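You operate a simulated robot arm through the tools that you are given. There is no shell and no other tool. Be economical: measure what you need, move in short steps, check, and stop when the job is done.

You run a simulated robot arm. Do the job below in one go: nothing can be reset, and whatever is moved stays where it is left.

JOB
Set the controls near the top of the wall bench. At the end: the hotplate knob is turned to 60; the heat button is switched on; the lever with the yellow grip is set to down; the green jig slide is set to closed; whatever was shut is shut again. Leave all else as you found it, and nothing knocked over. The green jig slide goes toward x +0.0, y -1.0, z +0.0 (a direction in the base frame), to its stop.

Only the result counts: the job must be done as asked and must still hold three seconds after the hand-in. Knocking over, shifting, dropping, spilling or breaking anything else fails it.

ROBOT AND FRAMES
A 6-joint arm with a two-finger gripper, fixed in place. Base frame: the origin is at the foot of the arm, x ahead of it, y to its left, z up; the work surface is at about z = 880. Units: mm, rad, N and s.
Its first joint turns from -2.897 to 2.897 rad. Payload 2.45 kg.
Tool frame: the origin (TCP) lies between the finger pads and is the grasp point; the fingertips stand 20 mm ahead of it; z points along the fingers, y is the line along which they close. Largest opening 140 mm; the body of the gripper starts 168 mm behind the TCP.
Orientation is told as [roll, pitch, yaw] about the base's x, y, z axes, in that order, counted from this pose: with the fingers straight down and closing along the base's y, the tool's x points along the base's -x, its y along +y and its z along -z.

CONTROLS
- The arm moves only by the tool apply_moves. Its argument "commands" is text: rows parted by semicolons, each of 7 numbers parted by spaces: the shift along the tool's x, y, z in mm, then the turn, a rotation vector about the tool's x, y, z in rad, then the closure, from 0 (fully open) to 1 (shut). In form: tx ty tz ax ay az grip; .... A call has 1 to 12 rows; each row is the pose to reach, as a shift and turn from the pose commanded when the call began, along the tool's axes at that moment. Rows are played at 5 a second. More than 50 mm and 0.15 rad between two rows, or a gripper value outside its range, and nothing of the call is played. Where a pose cannot be reached the arm comes as near as it can. A force on the tool above 40 N (or 10 N above the force at the start of the call, whichever is more), or a blocked arm, ends the call early, and 0.2 s more pass. Each finger travels about 45 mm/s and halts on what it meets, pressing with about 31 N; the grip force reading is that of the motor and also rises with nothing between the fingers. The clock runs only during rows and for 0.2 s after the last one: add rows that repeat a pose to give the fingers time. It gives the time, the measured TCP pose, the force on the tool (base axes), the opening and the grip force at its end, in the units of the frame above (readings bear some noise), with the torque about the TCP (base axes, N m) and any sound that the robot's microphone picked up.
- Cameras (640 x 400 px; columns grow to the right, rows downward): "scene" is fixed at [57.2, -639.2, 1681.8]; the picture's right is [0.71, -0.70, 0.00], its down [-0.34, -0.34, -0.88] and it looks along [0.62, 0.62, -0.48] (base axes); focal length 311 px, centre (320, 200). "wrist" rides on the gripper at [78, 11, -209] in the tool frame; the picture's right is [-0.14, 0.99, 0.00], its down [-0.92, -0.13, -0.37] and it looks along [-0.36, -0.05, 0.93] (tool axes); focal length 280 px, centre (320, 200). There is no depth. A picture from a camera that has moved, and an enlarged one, comes with that camera's place and axes in the base frame and with its lens. The place of the scene camera against the robot may be out by one fixed shift of up to 25 mm in any direction.
- camera(camera): a new picture of that camera. It takes no simulated time.
- inspect(camera, box): a new picture of the part [left, top, right, bottom] of that camera's present view, enlarged. It takes no simulated time.
- sign_off(): hands the job in; it is judged then, once.

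Work in short steps. Places have to be worked out from the pictures, the camera data and where the tool is seen: move nearer, look again, correct. Check each grasp and each placing, and mend what went wrong. You have 90 turns and 38 pictures in all, those below and enlarged ones among them. Open the gripper and draw the arm clear of the work before you hand the job in, unless the task says otherwise; then end with one line.

The tools are called after ">>>" by a JSON object that holds its "fn" and its "kwargs". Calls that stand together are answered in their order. apply_moves: Moves the arm, as the interface text tells. Its arguments: {"type":"object","properties":{"commands":{"type":"string"}},"required":["commands"]} The other tools are called the same way: camera (camera) takes a picture; inspect (camera, box) takes an enlarged picture of a part of a camera's view; sign_off () hands the job in.

At the start:

```text
time: 0.0
eef_pos: [766.7, -73.7, 1259.5]
tcp_rot: [0.0, -0.001, 0.001]
force: [-0.9, 0.0, 0.5]
wrist_torque: [-0.02, 0.01, -0.02]
opening: 140.1
gripper_force: 0.1
```

scene: 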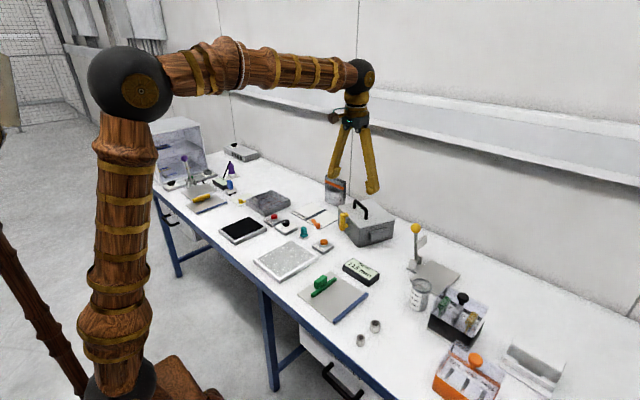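
wrist: 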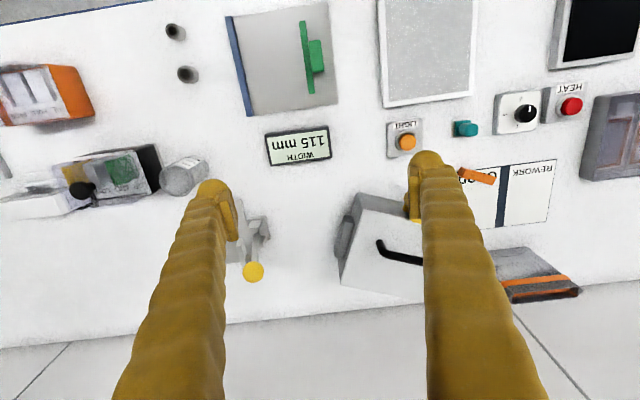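

The bench runs along y; I'll look closer at the controls first.

>>> {"fn": "inspect", "kwargs": {"camera": "wrist", "box": [380, 60, 640, 220]}}

>>> {"fn": "inspect", "kwargs": {"camera": "scene", "box": [220, 180, 480, 340]}}

>>> {"fn": "inspect", "kwargs": {"camera": "scene", "box": [140, 130, 300, 230]}}

```text
2.46 times, centred on (510, 140) of wrist
camera zoom: at [688.5, -63.2, 1469.1], right [0.14, 0.99, 0.0], down [0.92, -0.13, 0.37], along [0.36, -0.05, -0.93], focal length 690 px, centre (-148, 348)
```

zoom: 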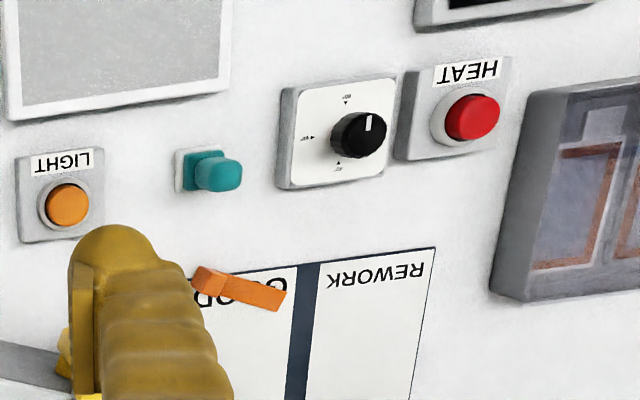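

```text
2.46 times, centred on (350, 260) of scene
camera zoom: at [57.2, -639.2, 1681.8], right [0.71, -0.7, 0.0], down [-0.34, -0.34, -0.88], along [0.62, 0.62, -0.48], focal length 765 px, centre (246, 52)
```

zoom: 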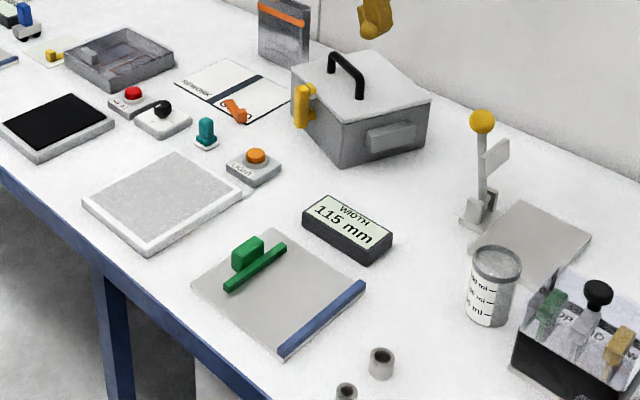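

```text
4.00 times, centred on (220, 180) of scene
camera zoom: at [57.2, -639.2, 1681.8], right [0.71, -0.7, 0.0], down [-0.34, -0.34, -0.88], along [0.62, 0.62, -0.48], focal length 1243 px, centre (720, 280)
```

zoom: 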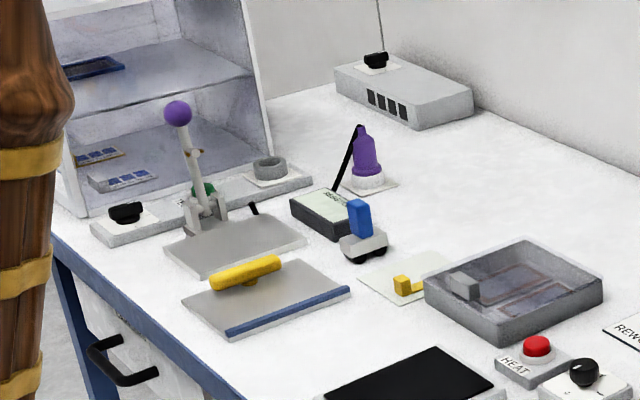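

The knob is at about (781, 317) and the HEAT button at about (783, 405). I'll move above them for a closer look.

>>> {"fn": "apply_moves", "kwargs": {"commands": "4 40 16 0 0 0 0; 8 80 32 0 0 0 0; 13 120 48 0 0 0 0; 18 160 64 0 0 0 0; 23 200 80 0 0 0 0; 28 240 96 0 0 0 0; 33 280 112 0 0 0 0; 37 320 128 0 0 0 0; 42 360 144 0 0 0 0; 46 404 159 0 0 0 0; 46 404 159 0 0 0 0"}}

>>> {"fn": "camera", "kwargs": {"camera": "wrist"}}

```text
time: 2.4
eef_pos: [721.3, 331.9, 1102.5]
tcp_rot: [0.001, 0.0, 0.0]
force: [-0.7, 0.0, 0.3]
wrist_torque: [0.0, 0.01, 0.0]
opening: 140.0
gripper_force: 0.1
```

```text
32 pictures are left
camera wrist: at [642.6, 342.8, 1311.2], right [0.14, 0.99, 0.0], down [0.92, -0.13, 0.37], along [0.37, -0.05, -0.93], focal length 280 px, centre (320, 200)
```

wrist: 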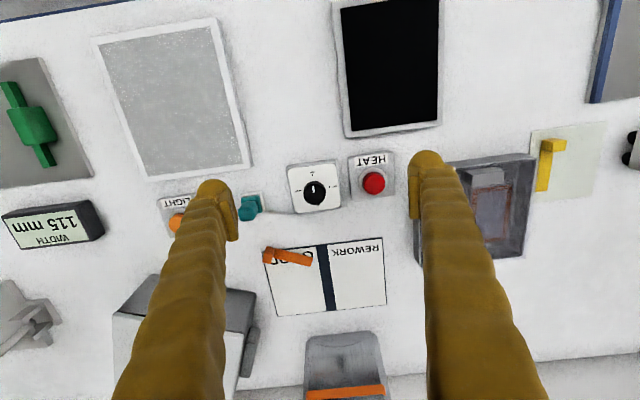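

>>> {"fn": "inspect", "kwargs": {"camera": "wrist", "box": [268, 140, 412, 230]}}

```text
4.44 times, centred on (340, 185) of wrist
camera zoom: at [642.6, 342.8, 1311.2], right [0.14, 0.99, 0.0], down [0.92, -0.13, 0.37], along [0.37, -0.05, -0.93], focal length 1246 px, centre (231, 267)
```

zoom: 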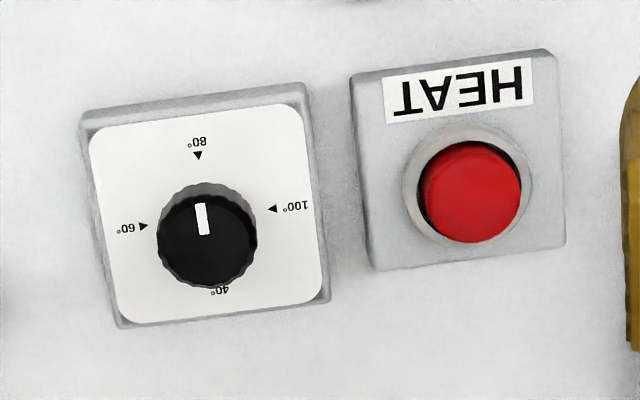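

The pointer is at 80 and 60 is a quarter turn counterclockwise seen from above. I'll go above the knob at about (786, 315) with the fingers half open and look again.

>>> {"fn": "apply_moves", "kwargs": {"commands": "-16 -4 36 0 0 0 0.15; -32 -8 72 0 0 0 0.3; -48 -12 108 0 0 0 0.45; -65 -17 142 0 0 0 0.5; -65 -17 142 0 0 0 0.5;-65 -17 142 0 0 0 0.5"}}

>>> {"fn": "camera", "kwargs": {"camera": "wrist"}}

```text
time: 3.8
eef_pos: [784.6, 314.0, 957.6]
tcp_rot: [-0.001, 0.0, 0.001]
force: [0.1, -0.5, -0.4]
wrist_torque: [-0.01, 0.0, 0.03]
opening: 70.1
gripper_force: 0.0
```

```text
30 pictures are left
camera wrist: at [706.9, 325.3, 1166.6], right [0.14, 0.99, 0.0], down [0.92, -0.13, 0.37], along [0.36, -0.05, -0.93], focal length 280 px, centre (320, 200)
```

wrist: 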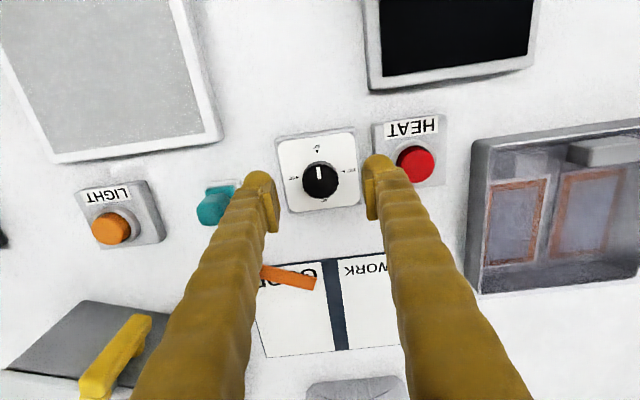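

The knob centre is confirmed at about (787, 314). I'll yaw 45° the opposite way first, then lower over the knob.

>>> {"fn": "apply_moves", "kwargs": {"commands": "-2 0 0 0 0 0.14 0.5; -2 0 0 0 0 0.28 0.5; -2 0 0 0 0 0.42 0.5; -2 0 5 0 0 0.56 0.5; -2 0 10 0 0 0.7 0.5; -2 0 18 0 0 0.785 0.5; -2 0 26 0 0 0.785 0.5; -2 0 33 0 0 0.785 0.5;-2 0 38 0 0 0.785 0.5;-2 0 38 0 0 0.785 0.5"}}

>>> {"fn": "camera", "kwargs": {"camera": "wrist"}}

```text
time: 6.0
eef_pos: [787.4, 313.4, 920.6]
tcp_rot: [0.0, 0.001, -0.786]
force: [-1.0, 0.8, 0.0]
wrist_torque: [-0.01, -0.03, 0.0]
opening: 69.8
gripper_force: 0.1
```

```text
29 pictures are left
camera wrist: at [739.9, 376.3, 1129.9], right [0.8, 0.6, 0.0], down [0.56, -0.74, 0.37], along [0.22, -0.29, -0.93], focal length 280 px, centre (320, 200)
```

wrist: 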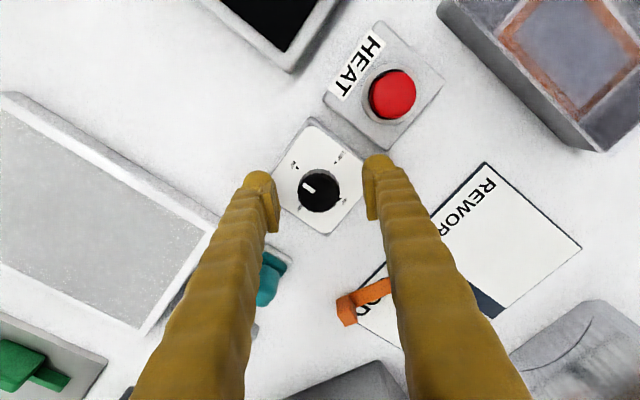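

There is no contact yet and the knob top is at about 908. I'll lower 4 mm more, checking the force.

>>> {"fn": "apply_moves", "kwargs": {"commands": "0 0 2 0 0 0 0.5; 0 0 4 0 0 0 0.5; 0 0 4 0 0 0 0.5"}}

>>> {"fn": "inspect", "kwargs": {"camera": "wrist", "box": [240, 130, 400, 230]}}

```text
time: 6.8
eef_pos: [787.1, 314.0, 916.8]
tcp_rot: [0.0, 0.0, -0.785]
force: [-0.5, -0.8, 0.0]
wrist_torque: [0.0, 0.04, -0.01]
opening: 70.0
gripper_force: 0.0
```

```text
4.00 times, centred on (320, 180) of wrist
camera zoom: at [739.8, 376.0, 1125.9], right [0.8, 0.6, 0.0], down [0.56, -0.74, 0.37], along [0.22, -0.29, -0.93], focal length 1122 px, centre (320, 280)
```

zoom: 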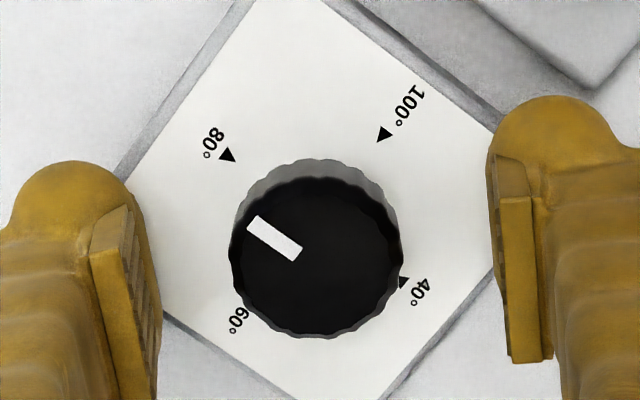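

The fingers are well centred on the knob and the pointer lies along -x (80). I'll close on it.

>>> {"fn": "apply_moves", "kwargs": {"commands": "0 0 0 0 0 0 0.7; 0 0 0 0 0 0 0.8; 0 0 0 0 0 0 0.85; 0 0 0 0 0 0 0.85; 0 0 0 0 0 0 0.85"}}

```text
time: 8.0
eef_pos: [787.2, 312.2, 917.5]
tcp_rot: [0.0, 0.001, -0.786]
force: [-10.7, -12.0, 30.4]
wrist_torque: [-0.07, 0.01, 0.04]
opening: 29.7
gripper_force: 39.6
```

Gripped at 29.7 mm with some side load. I'll relax the pose slightly and check the force.

>>> {"fn": "apply_moves", "kwargs": {"commands": "0 -1 -1 0 0 0 0.85; 0 -1.5 -2 0 0 0 0.85; 0 -1.5 -2 0 0 0 0.85"}}

```text
time: 8.8
eef_pos: [786.5, 313.2, 918.0]
tcp_rot: [0.0, 0.0, -0.785]
force: [12.3, 23.6, -17.8]
wrist_torque: [0.07, -0.17, -0.07]
opening: 29.1
gripper_force: 45.1
```

That overcorrected, so I'll go back about half and start turning.

>>> {"fn": "apply_moves", "kwargs": {"commands": "0 1 0.8 0 0 0 0.83; 0 1 0.8 0 0 -0.14 0.83; 0 1 0.8 0 0 -0.28 0.83; 0 1 0.8 0 0 -0.28 0.83"}}

>>> {"fn": "inspect", "kwargs": {"camera": "wrist", "box": [240, 130, 400, 230]}}

```text
time: 9.8
eef_pos: [787.2, 312.0, 918.1]
tcp_rot: [0.002, -0.001, -0.504]
force: [16.7, 31.2, -8.4]
wrist_torque: [0.27, -0.2, -0.1]
opening: 31.7
gripper_force: 45.6
```

```text
4.00 times, centred on (320, 180) of wrist
camera zoom: at [724.2, 360.3, 1127.0], right [0.6, 0.8, 0.0], down [0.74, -0.56, 0.37], along [0.3, -0.22, -0.93], focal length 1122 px, centre (320, 280)
```

zoom: 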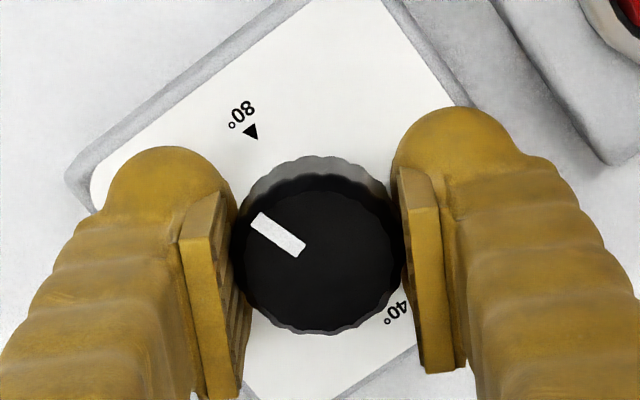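

The knob turns with the fingers. I'll continue, easing the side load, towards the full 1.57.

>>> {"fn": "apply_moves", "kwargs": {"commands": "0 1 0 0 0 0 0.83; 0 1 0 0 0 -0.14 0.83; 0 1 0 0 0 -0.28 0.83; 0 1 0 0 0 -0.42 0.83; 0 1 0 0 0 -0.42 0.83"}}

```text
time: 11.0
eef_pos: [787.1, 314.7, 918.6]
tcp_rot: [-0.001, 0.0, -0.084]
force: [17.2, 38.1, 0.8]
wrist_torque: [0.38, -0.22, -0.1]
opening: 31.3
gripper_force: 45.8
```

Side force is still +y; shift a little more that way while turning on.

>>> {"fn": "apply_moves", "kwargs": {"commands": "-0.5 1 0 0 0 0 0.82; -0.5 1.5 0 0 0 0 0.82; -0.5 1.5 0 0 0 0 0.82"}}

```text
time: 11.8
eef_pos: [787.6, 315.6, 917.5]
tcp_rot: [0.0, 0.001, -0.086]
force: [7.6, 21.6, 6.4]
wrist_torque: [0.25, 0.0, -0.06]
opening: 31.5
gripper_force: 45.1
```

Load eased, so I'll carry on turning.

>>> {"fn": "apply_moves", "kwargs": {"commands": "0 0.5 0 0 0 -0.14 0.82; 0 0.5 0 0 0 -0.28 0.82; 0 0.5 0 0 0 -0.42 0.82; 0 0.5 0 0 0 -0.56 0.82; 0 0.5 0 0 0 -0.7 0.82; 0 0.5 0 0 0 -0.84 0.82; 0 0.5 0 0 0 -0.87 0.82; 0 0.5 0 0 0 -0.87 0.82"}}

>>> {"fn": "inspect", "kwargs": {"camera": "wrist", "box": [240, 130, 400, 230]}}

```text
time: 13.3
eef_pos: [786.6, 316.3, 917.2]
tcp_rot: [0.002, 0.0, 0.756]
force: [-2.3, 2.6, 3.0]
wrist_torque: [0.01, 0.02, 0.02]
opening: 31.6
gripper_force: 45.4
stopped in row 7: the force on the tool passed its limit at 41 N (the readings are from after the stop); the commanded pose is now the measured one
```

```text
4.00 times, centred on (320, 180) of wrist
camera zoom: at [723.3, 271.0, 1127.1], right [-0.58, 0.82, 0.0], down [0.76, 0.54, 0.37], along [0.3, 0.21, -0.93], focal length 1122 px, centre (320, 280)
```

zoom: 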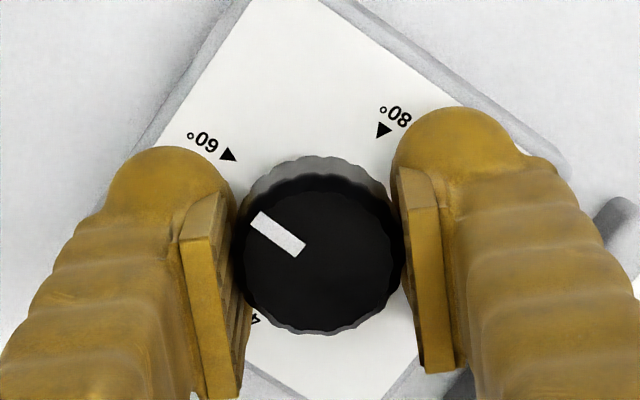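

The pointer is along -y, at 60. I'll release and rise.

>>> {"fn": "apply_moves", "kwargs": {"commands": "0 0 0 0 0 0 0.7; 0 0 0 0 0 0 0.5; 0 0 0 0 0 0 0.5; 0 0 -25 0 0 0 0.5; 0 0 -60 0 0 0 0.5; 0 0 -60 0 0 0.14 0.5; 0 0 -60 0 0 0.28 0.6; 0 0 -60 0 0 0.42 0.7; 0 0 -60 0 0 0.56 0.8; 0 0 -60 0 0 0.7 0.9;0 0 -60 0 0 0.756 1;0 0 -60 0 0 0.756 1"}}

>>> {"fn": "camera", "kwargs": {"camera": "wrist"}}

```text
time: 15.9
eef_pos: [787.5, 316.8, 977.2]
tcp_rot: [-0.001, 0.001, -0.003]
force: [-0.4, 0.2, 0.9]
wrist_torque: [0.01, -0.04, 0.02]
opening: 0.2
gripper_force: 29.0
```

```text
25 pictures are left
camera wrist: at [709.8, 327.4, 1186.5], right [0.14, 0.99, 0.0], down [0.92, -0.13, 0.37], along [0.36, -0.05, -0.93], focal length 280 px, centre (320, 200)
```

wrist: 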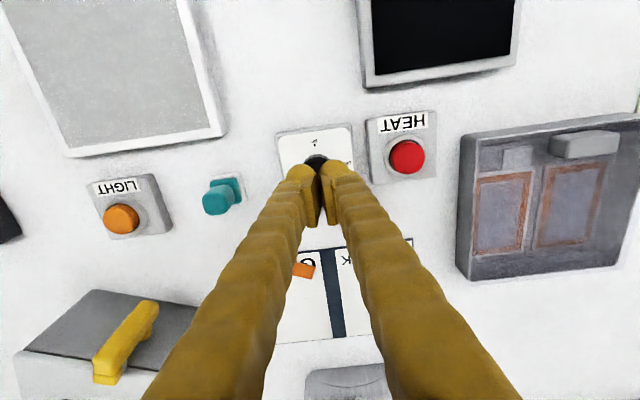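

The HEAT button is at about (784, 405). I'll move above it with closed fingers and descend part-way.

>>> {"fn": "apply_moves", "kwargs": {"commands": "1 44 0 0 0 0 1; 3 88 0 0 0 0 1; 3 88 15 0 0 0 1; 3 88 30 0 0 0 1; 3 88 38 0 0 0 1; 3 88 38 0 0 0 1"}}

>>> {"fn": "inspect", "kwargs": {"camera": "wrist", "box": [240, 130, 400, 230]}}

```text
time: 17.3
eef_pos: [784.1, 404.3, 939.4]
tcp_rot: [0.0, 0.001, -0.002]
force: [0.2, 0.1, 1.3]
wrist_torque: [0.0, -0.02, 0.03]
opening: 0.0
gripper_force: 29.1
```

```text
4.00 times, centred on (320, 180) of wrist
camera zoom: at [706.6, 415.1, 1148.9], right [0.14, 0.99, 0.0], down [0.92, -0.13, 0.37], along [0.36, -0.05, -0.93], focal length 1122 px, centre (320, 280)
```

zoom: 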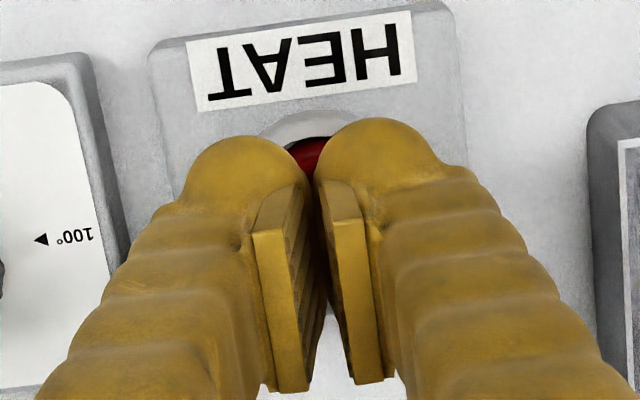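

Aligned. I'll descend slowly, listening for a click.

>>> {"fn": "apply_moves", "kwargs": {"commands": "0 0 2 0 0 0 1; 0 0 4 0 0 0 1; 0 0 6 0 0 0 1; 0 0 8 0 0 0 1; 0 0 9 0 0 0 1; 0 0 10 0 0 0 1; 0 0 11 0 0 0 1; 0 0 12 0 0 0 1"}}

```text
time: 19.0
eef_pos: [785.0, 406.7, 931.9]
tcp_rot: [0.002, -0.002, 0.0]
force: [-3.4, -2.7, 13.2]
wrist_torque: [-0.06, 0.1, 0.12]
opening: 6.1
gripper_force: 29.7
heard: click, click
stopped in row 8: the force on the tool passed its limit at 43 N (the readings are from after the stop); the commanded pose is now the measured one
```

Two clicks were heard. I'll rise and look at the button's state.

>>> {"fn": "apply_moves", "kwargs": {"commands": "0 0 -20 0 0 0 1; 0 0 -50 0 0 0 1; 0 -45 -50 0 0 0 1; 0 -90 -50 0 0 0 1; 0 -90 -50 0 0 0 1"}}

>>> {"fn": "inspect", "kwargs": {"camera": "wrist", "box": [320, 90, 480, 190]}}

```text
time: 20.2
eef_pos: [785.6, 317.6, 981.5]
tcp_rot: [0.002, 0.0, -0.001]
force: [-0.6, 0.9, -0.5]
wrist_torque: [0.0, 0.03, -0.04]
opening: 0.1
gripper_force: 29.5
```

```text
4.00 times, centred on (400, 140) of wrist
camera zoom: at [706.9, 327.5, 1190.5], right [0.14, 0.99, 0.0], down [0.92, -0.13, 0.37], along [0.37, -0.05, -0.93], focal length 1122 px, centre (0, 440)
```

zoom: 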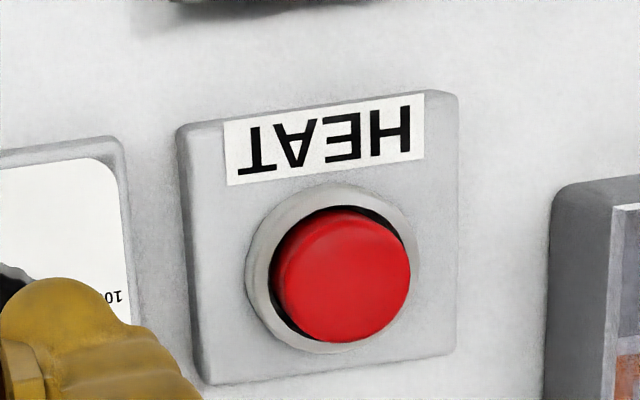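

I need to judge the button state, so I'll look at the hotplate and button from the scene camera.

>>> {"fn": "inspect", "kwargs": {"camera": "scene", "box": [210, 195, 338, 275]}}

>>> {"fn": "camera", "kwargs": {"camera": "wrist"}}

```text
5.00 times, centred on (274, 235) of scene
camera zoom: at [57.2, -639.2, 1681.8], right [0.71, -0.7, 0.0], down [-0.34, -0.34, -0.88], along [0.62, 0.62, -0.48], focal length 1554 px, centre (550, 25)
```

zoom: 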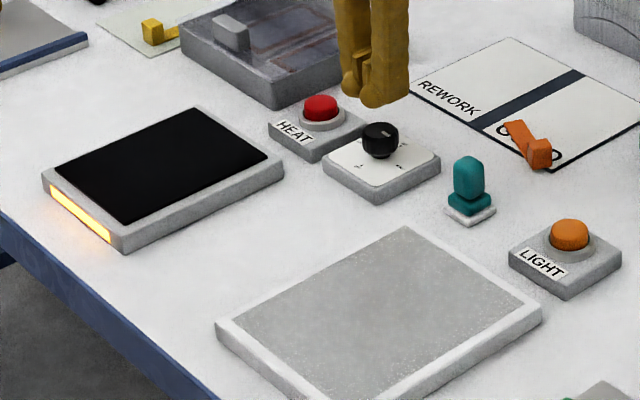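

```text
21 pictures are left
camera wrist: at [706.9, 327.5, 1190.5], right [0.14, 0.99, 0.0], down [0.92, -0.13, 0.37], along [0.37, -0.05, -0.93], focal length 280 px, centre (320, 200)
```

wrist: 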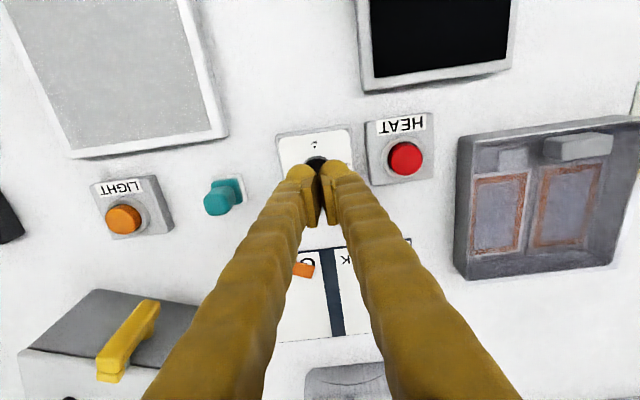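

The hotplate's front strip glows now, so heat is on. Next I'll go over the green jig for a closer look.

>>> {"fn": "apply_moves", "kwargs": {"commands": "10 0 -45 0 0 0 1; 30 -25 -80 0 0 0 0.9; 50 -65 -90 0 0 0 0.8; 70 -105 -90 0 0 0 0.7; 90 -145 -90 0 0 0 0.6; 110 -185 -90 0 0 0 0.6; 135 -225 -90 0 0 0 0.6; 160 -265 -90 0 0 0 0.6; 180 -300 -90 0 0 0 0.6; 190 -340 -90 0 0 0 0.6;190 -370 -90 0 0 0 0.6;190 -370 -90 0 0 0 0.6"}}

>>> {"fn": "camera", "kwargs": {"camera": "wrist"}}

```text
time: 22.8
eef_pos: [597.2, -53.8, 1070.8]
tcp_rot: [0.001, -0.001, 0.0]
force: [0.4, -0.9, 1.2]
wrist_torque: [0.02, 0.0, 0.03]
opening: 55.7
gripper_force: 0.1
```

```text
20 pictures are left
camera wrist: at [517.1, -44.4, 1280.0], right [0.14, 0.99, 0.0], down [0.92, -0.13, 0.37], along [0.37, -0.05, -0.93], focal length 280 px, centre (320, 200)
```

wrist: 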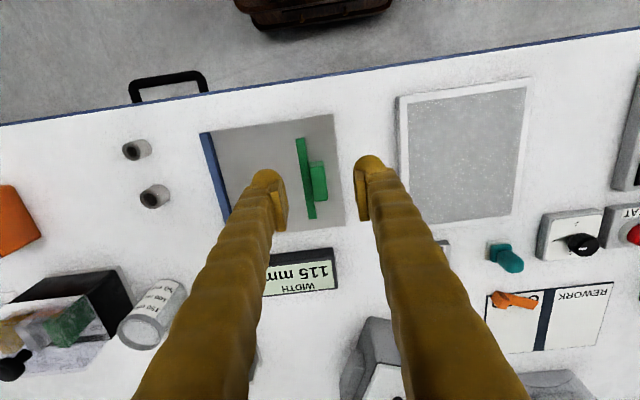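

The handle is at about (630, -62) with its +y face near y=-50, and the blue stop strip is near y=-215. I'll go beside the handle on its +y side, fingers closed.

>>> {"fn": "apply_moves", "kwargs": {"commands": "-10 20 20 0 0 0 0.8; -20 40 50 0 0 0 1; -33 44 90 0 0 0 1; -33 44 115 0 0 0 1; -33 44 135 0 0 0 1; -33 44 148 0 0 0 1; -33 44 148 0 0 0 1"}}

>>> {"fn": "inspect", "kwargs": {"camera": "scene", "box": [240, 240, 400, 340]}}

>>> {"fn": "camera", "kwargs": {"camera": "wrist"}}

```text
time: 24.4
eef_pos: [628.9, -9.1, 921.6]
tcp_rot: [0.001, -0.002, 0.001]
force: [-0.2, 1.0, -0.1]
wrist_torque: [0.03, 0.03, -0.01]
opening: 0.0
gripper_force: 29.0
```

```text
4.00 times, centred on (320, 290) of scene
camera zoom: at [57.2, -639.2, 1681.8], right [0.71, -0.7, 0.0], down [-0.34, -0.34, -0.88], along [0.62, 0.62, -0.48], focal length 1243 px, centre (320, -160)
```

zoom: 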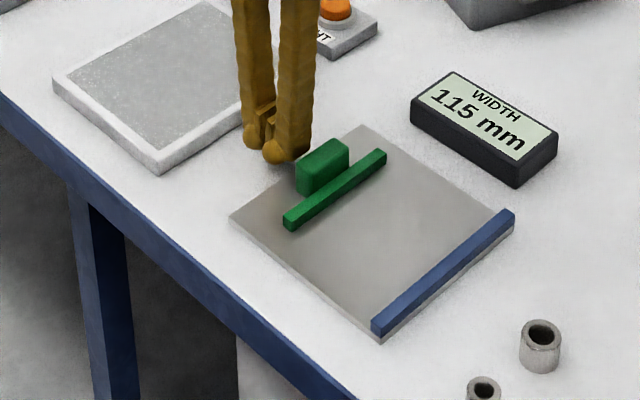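

```text
18 pictures are left
camera wrist: at [550.1, 1.1, 1131.8], right [0.14, 0.99, 0.0], down [0.92, -0.13, 0.37], along [0.37, -0.05, -0.93], focal length 280 px, centre (320, 200)
```

wrist: 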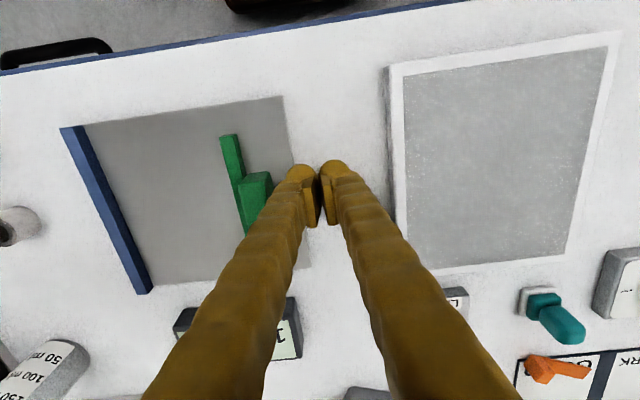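

Fingers are beside the handle and overlap its height. I'll lower 4 mm and push toward -y.

>>> {"fn": "apply_moves", "kwargs": {"commands": "0 0 4 0 0 0 1; 0 -12 4 0 0 0 1; 0 -24 4 0 0 0 1; 0 -34 4 0 0 0 1; 0 -44 4 0 0 0 1; 0 -54 4 0 0 0 1; 0 -64 4 0 0 0 1; 0 -74 4 0 0 0 1; 0 -84 4 0 0 0 1; 0 -94 4 0 0 0 1; 0 -104 4 0 0 0 1; 0 -114 4 0 0 0 1"}}

```text
time: 26.6
eef_pos: [626.5, -100.1, 917.1]
tcp_rot: [0.005, 0.001, 0.0]
force: [-0.2, 25.6, 2.9]
wrist_torque: [-0.32, 0.0, -0.01]
opening: 0.0
gripper_force: 29.1
stopped in row 11: the force on the tool passed its limit at 60 N (the readings are from after the stop); the commanded pose is now the measured one
```

The push ended at y=-100 with 60 N; I'll look at where the slide is.

>>> {"fn": "inspect", "kwargs": {"camera": "scene", "box": [240, 240, 400, 340]}}

```text
4.00 times, centred on (320, 290) of scene
camera zoom: at [57.2, -639.2, 1681.8], right [0.71, -0.7, 0.0], down [-0.34, -0.34, -0.88], along [0.62, 0.62, -0.48], focal length 1243 px, centre (320, -160)
```

zoom: 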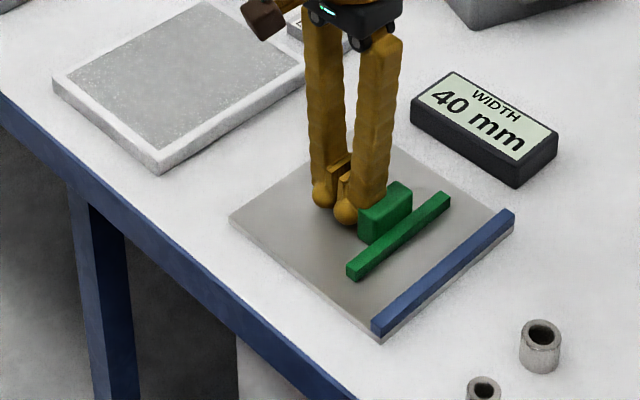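

The readout says 40 mm, which may be the stop. I'll push once more gently to check whether it yields.

>>> {"fn": "apply_moves", "kwargs": {"commands": "0 -1 0 0 0 0 1; 0 -2 0 0 0 0 1; 0 -3 0 0 0 0 1; 0 -3 0 0 0 0 1"}}

>>> {"fn": "inspect", "kwargs": {"camera": "scene", "box": [280, 240, 400, 315]}}

```text
time: 27.1
eef_pos: [627.6, -100.8, 916.5]
tcp_rot: [0.008, 0.0, 0.001]
force: [-0.1, 18.3, 3.0]
wrist_torque: [-0.23, -0.02, 0.01]
opening: 0.2
gripper_force: 29.8
stopped in row 2: the force on the tool passed its limit at 44 N (the readings are from after the stop); the commanded pose is now the measured one
```

```text
5.33 times, centred on (340, 278) of scene
camera zoom: at [57.2, -639.2, 1681.8], right [0.71, -0.7, 0.0], down [-0.34, -0.34, -0.88], along [0.62, 0.62, -0.48], focal length 1657 px, centre (213, -213)
```

zoom: 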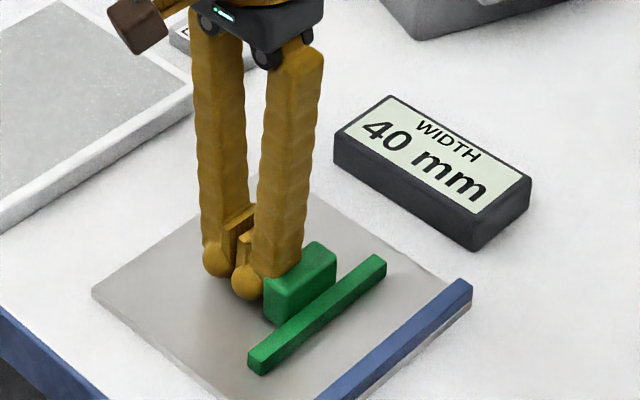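

It is a firm stop with the width unchanged, so the slide is closed. I'll back off, rise, and go look at the yellow lever.

>>> {"fn": "apply_moves", "kwargs": {"commands": "0 8 0 0 0 0 1; 0 14 -30 0 0 0 1; 0 14 -75 0 0 0 0.8; 0 14 -120 0 0 0 0.6; 0 0 -165 0 0 0 0.5; -20 -30 -200 0 0 0 0.5; -55 -60 -215 0 0 0 0.5; -90 -90 -225 0 0 0 0.5; -130 -110 -230 0 0 0 0.5; -160 -130 -230 0 0 0 0.5; -160 -130 -230 0 0 0 0.5"}}

>>> {"fn": "camera", "kwargs": {"camera": "wrist"}}

>>> {"fn": "inspect", "kwargs": {"camera": "scene", "box": [370, 190, 530, 290]}}

```text
refused: row 6 steps farther than a row can; nothing moved
```

```text
15 pictures are left
camera wrist: at [549.1, -91.4, 1126.0], right [0.14, 0.99, 0.01], down [0.92, -0.13, 0.37], along [0.36, -0.04, -0.93], focal length 280 px, centre (320, 200)
```

wrist: 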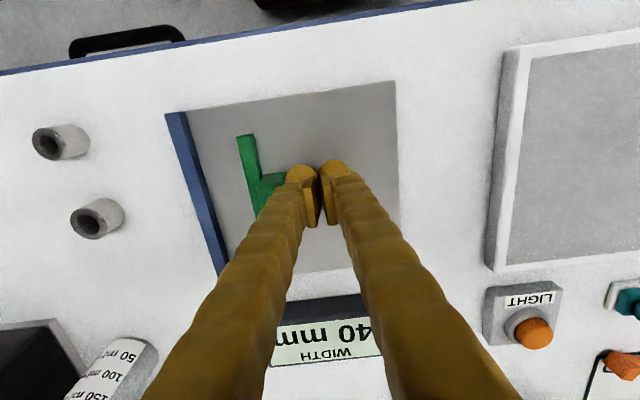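

```text
4.00 times, centred on (450, 240) of scene
camera zoom: at [57.2, -639.2, 1681.8], right [0.71, -0.7, 0.0], down [-0.34, -0.34, -0.88], along [0.62, 0.62, -0.48], focal length 1243 px, centre (-200, 40)
```

zoom: 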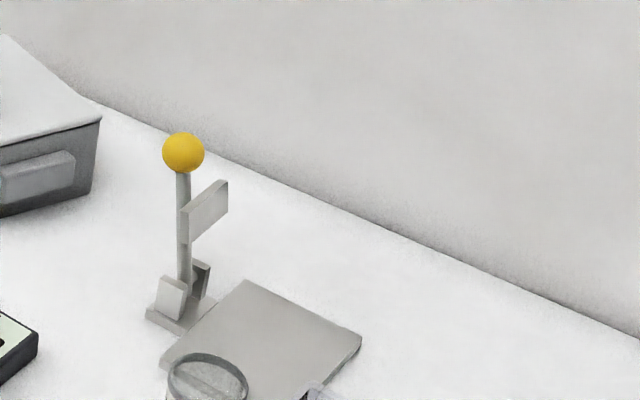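

The lever stands upright with its plate on the -y side, its pivot axis apparently along x. I'll back off and go there in smaller steps.

>>> {"fn": "apply_moves", "kwargs": {"commands": "0 8 0 0 0 0 1; 0 14 -30 0 0 0 1; 0 14 -75 0 0 0 0.8; 0 14 -120 0 0 0 0.6; 0 0 -160 0 0 0 0.5; -20 -20 -195 0 0 0 0.5; -50 -45 -215 0 0 0 0.5; -80 -75 -225 0 0 0 0.5; -115 -105 -230 0 0 0 0.5; -150 -130 -230 0 0 0 0.5; -150 -130 -230 0 0 0 0.5"}}

>>> {"fn": "camera", "kwargs": {"camera": "wrist"}}

```text
time: 29.5
eef_pos: [780.5, -233.3, 1147.5]
tcp_rot: [0.008, -0.002, 0.0]
force: [-0.6, -0.5, -1.0]
wrist_torque: [0.01, -0.02, 0.03]
opening: 69.8
gripper_force: 0.0
```

```text
13 pictures are left
camera wrist: at [702.4, -224.4, 1355.4], right [0.14, 0.99, 0.01], down [0.92, -0.13, 0.37], along [0.36, -0.05, -0.93], focal length 280 px, centre (320, 200)
```

wrist: 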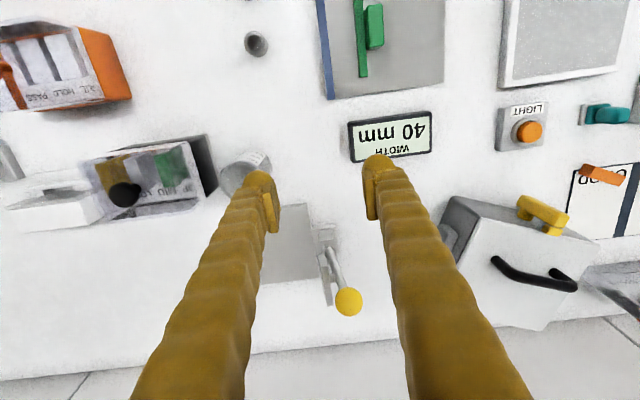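

The ball is at about (975, -224, 1050), leaning slightly to +y from a pivot near (967, -248, 895), so "down" is over the plate toward -y. I'll tilt the tool outward for reach and come up beside the ball on its +y side.

>>> {"fn": "apply_moves", "kwargs": {"commands": "0 25 0 0 -0.14 0 0.7; 0 50 0 0 -0.28 0 0.9; -20 69 20 0 -0.4 0 1; -60 69 40 0 -0.4 0 1; -100 69 55 0 -0.4 0 1; -145 69 70 0 -0.4 0 1; -190 69 88 0 -0.4 0 1; -190 69 88 0 -0.4 0 1"}}

>>> {"fn": "camera", "kwargs": {"camera": "wrist"}}

>>> {"fn": "inspect", "kwargs": {"camera": "scene", "box": [340, 140, 500, 240]}}

```text
time: 31.3
eef_pos: [969.2, -164.7, 1057.3]
tcp_rot: [0.006, -0.399, -0.003]
force: [0.2, -0.1, 0.4]
wrist_torque: [0.0, 0.04, -0.03]
opening: 0.0
gripper_force: 29.6
```

```text
12 pictures are left
camera wrist: at [815.6, -155.0, 1219.4], right [0.13, 0.99, 0.06], down [0.7, -0.13, 0.7], along [0.7, -0.05, -0.71], focal length 280 px, centre (320, 200)
```

wrist: 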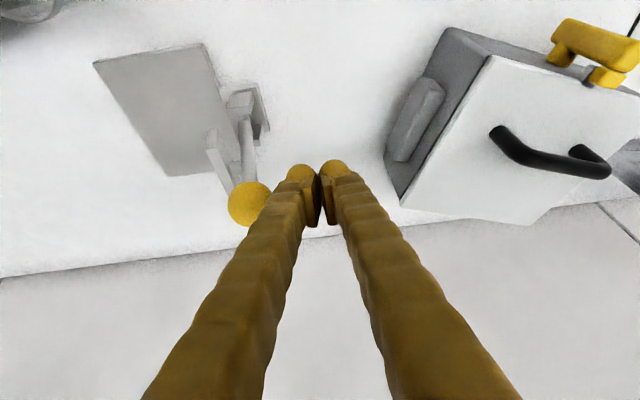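

```text
4.00 times, centred on (420, 190) of scene
camera zoom: at [57.2, -639.2, 1681.8], right [0.71, -0.7, 0.0], down [-0.34, -0.34, -0.88], along [0.62, 0.62, -0.48], focal length 1243 px, centre (-80, 240)
```

zoom: 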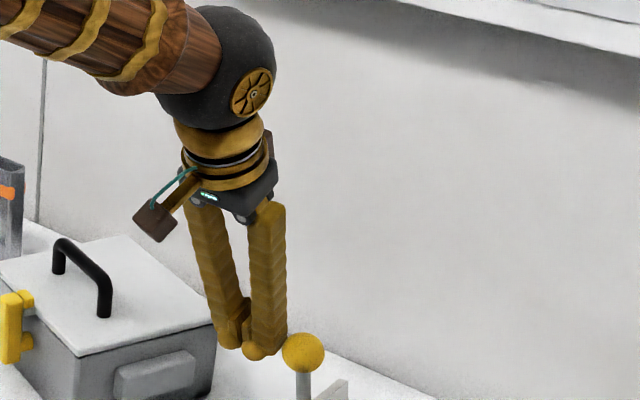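

The tool is beside the ball as planned. I'll push toward -y along the arc, through the first 30°.

>>> {"fn": "apply_moves", "kwargs": {"commands": "4 -14 9 0 0 0 1; 7.4 -28 17.5 0 0 0 1; 6.4 -40 15 0 0 0 1; 5.4 -51 12.9 0 0 0 1; 4.3 -61 11 0 0 0 1; 4.3 -71 10.1 0 0 0 1; 4.3 -81 10.1 0 0 0 1; 4.3 -90 10.1 0 0 0 1; 5.1 -100 12 0 0 0 1; 5.1 -110 12 0 0 0 1; 7 -129 16.6 0 0 0 1; 7 -129 16.6 0 0 0 1"}}

>>> {"fn": "camera", "kwargs": {"camera": "wrist"}}

```text
time: 33.9
eef_pos: [966.2, -292.7, 1041.4]
tcp_rot: [0.007, -0.399, -0.004]
force: [-0.6, 0.0, 0.2]
wrist_torque: [0.01, -0.01, 0.02]
opening: 0.0
gripper_force: 29.0
```

```text
10 pictures are left
camera wrist: at [812.9, -282.6, 1202.3], right [0.13, 0.99, 0.06], down [0.7, -0.13, 0.7], along [0.7, -0.05, -0.71], focal length 280 px, centre (320, 200)
```

wrist: 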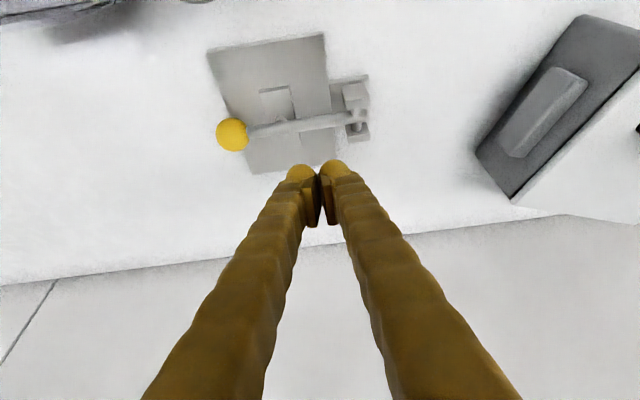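

The lever has dropped onto its plate. I'll press lightly on it near the ball to make sure it is at its stop.

>>> {"fn": "apply_moves", "kwargs": {"commands": "0 -40 0 0 0 0 1; 8 -83 19 0 0 0 1; 16 -83 38 0 0 0 1; 25.7 -83 60.8 0 0 0 1; 27.6 -83 65.4 0 0 0 1; 29.6 -83 70 0 0 0 1; 31.5 -83 74.6 0 0 0 1; 33.4 -83 79.2 0 0 0 1; 35.4 -83 83.8 0 0 0 1; 37.3 -83 88.4 0 0 0 1"}}

```text
time: 35.7
eef_pos: [966.0, -376.3, 957.9]
tcp_rot: [0.003, -0.403, -0.005]
force: [-12.8, 3.0, 16.0]
wrist_torque: [-0.11, 0.33, -0.16]
opening: 0.1
gripper_force: 29.5
stopped in row 9: the force on the tool passed its limit at 48 N (the readings are from after the stop); the commanded pose is now the measured one
```

Solid contact, so the lever is at its stop. I'll retreat upward, then back toward the base, and check everything.

>>> {"fn": "apply_moves", "kwargs": {"commands": "-15.6 0 -36.8 0 0 0 1; -31.1 0 -73.7 0 0 0 1; -46.7 0 -110.5 0 0 0 1; -66.2 0 -156.6 0 0 0 1; -38.5 0 -168 0 0 0 1; -1.7 0 -184 0 0 0 0.8; 35 10 -199 0 0 0 0.6; 72 20 -215 0 0 0 0.5; 72 20 -215 0 0 0 0.5"}}

>>> {"fn": "camera", "kwargs": {"camera": "scene"}}

>>> {"fn": "inspect", "kwargs": {"camera": "scene", "box": [360, 220, 520, 320]}}

>>> {"fn": "inspect", "kwargs": {"camera": "scene", "box": [210, 200, 370, 300]}}

```text
time: 37.7
eef_pos: [817.2, -355.5, 1126.7]
tcp_rot: [0.005, -0.401, -0.004]
force: [0.2, -0.7, -0.2]
wrist_torque: [0.02, 0.04, 0.01]
opening: 70.0
gripper_force: 0.1
```

```text
9 pictures are left
```

scene: 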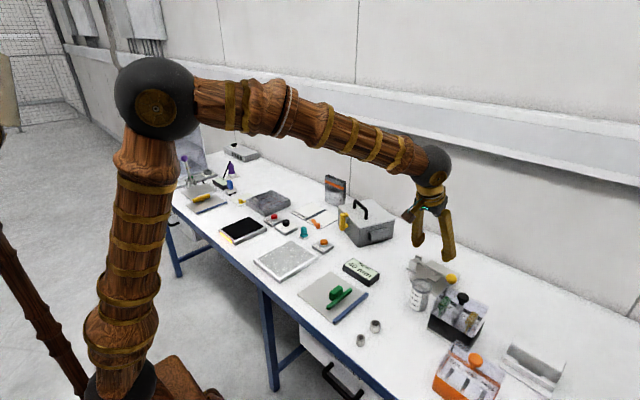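

```text
4.00 times, centred on (440, 270) of scene
camera zoom: at [57.2, -639.2, 1681.8], right [0.71, -0.7, 0.0], down [-0.34, -0.34, -0.88], along [0.62, 0.62, -0.48], focal length 1243 px, centre (-160, -80)
```

zoom: 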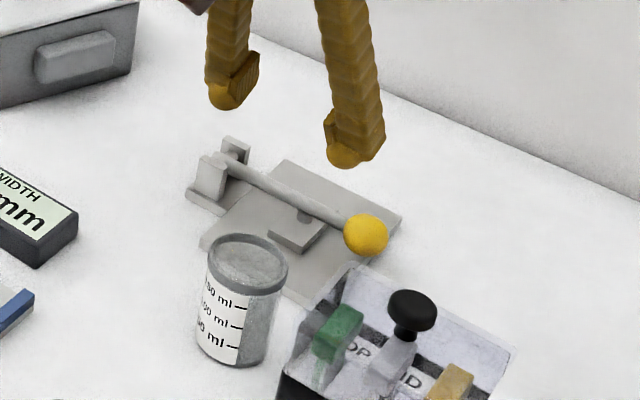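

```text
4.00 times, centred on (290, 250) of scene
camera zoom: at [57.2, -639.2, 1681.8], right [0.71, -0.7, 0.0], down [-0.34, -0.34, -0.88], along [0.62, 0.62, -0.48], focal length 1243 px, centre (440, 0)
```

zoom: 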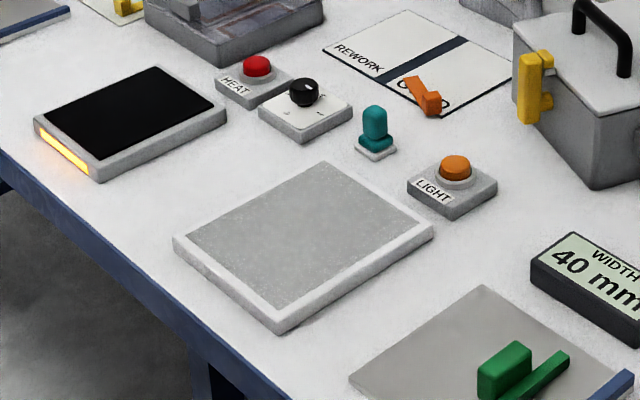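

The lever is down, the heat glow is on and the slide is closed. I'll do one final check of the knob pointer.

>>> {"fn": "inspect", "kwargs": {"camera": "scene", "box": [268, 212, 304, 238]}}

```text
15.38 times, centred on (286, 225) of scene
camera zoom: at [57.2, -639.2, 1681.8], right [0.71, -0.7, 0.0], down [-0.34, -0.34, -0.88], along [0.62, 0.62, -0.48], focal length 4780 px, centre (843, -185)
```

zoom: 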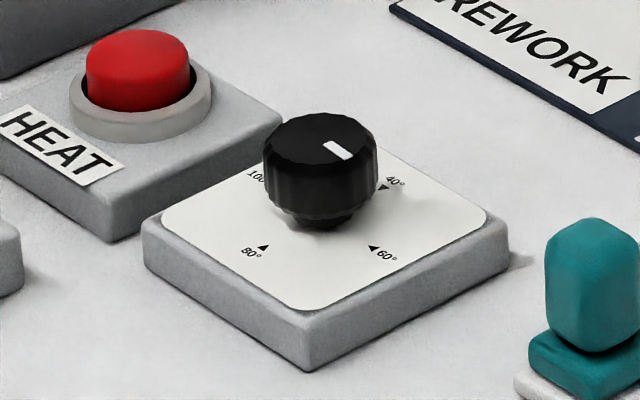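

Pointer is on 60, the gripper is open and the arm is clear, so I'm handing in.

>>> {"fn": "sign_off", "kwargs": {}}

```text
The job is handed in.
```

All four controls are set and I've handed the job in: the hotplate knob is at 60, heat is on, the yellow lever is down and the green slide is closed at its stop. I saw nothing else moved or knocked over, and nothing shut had to be opened.
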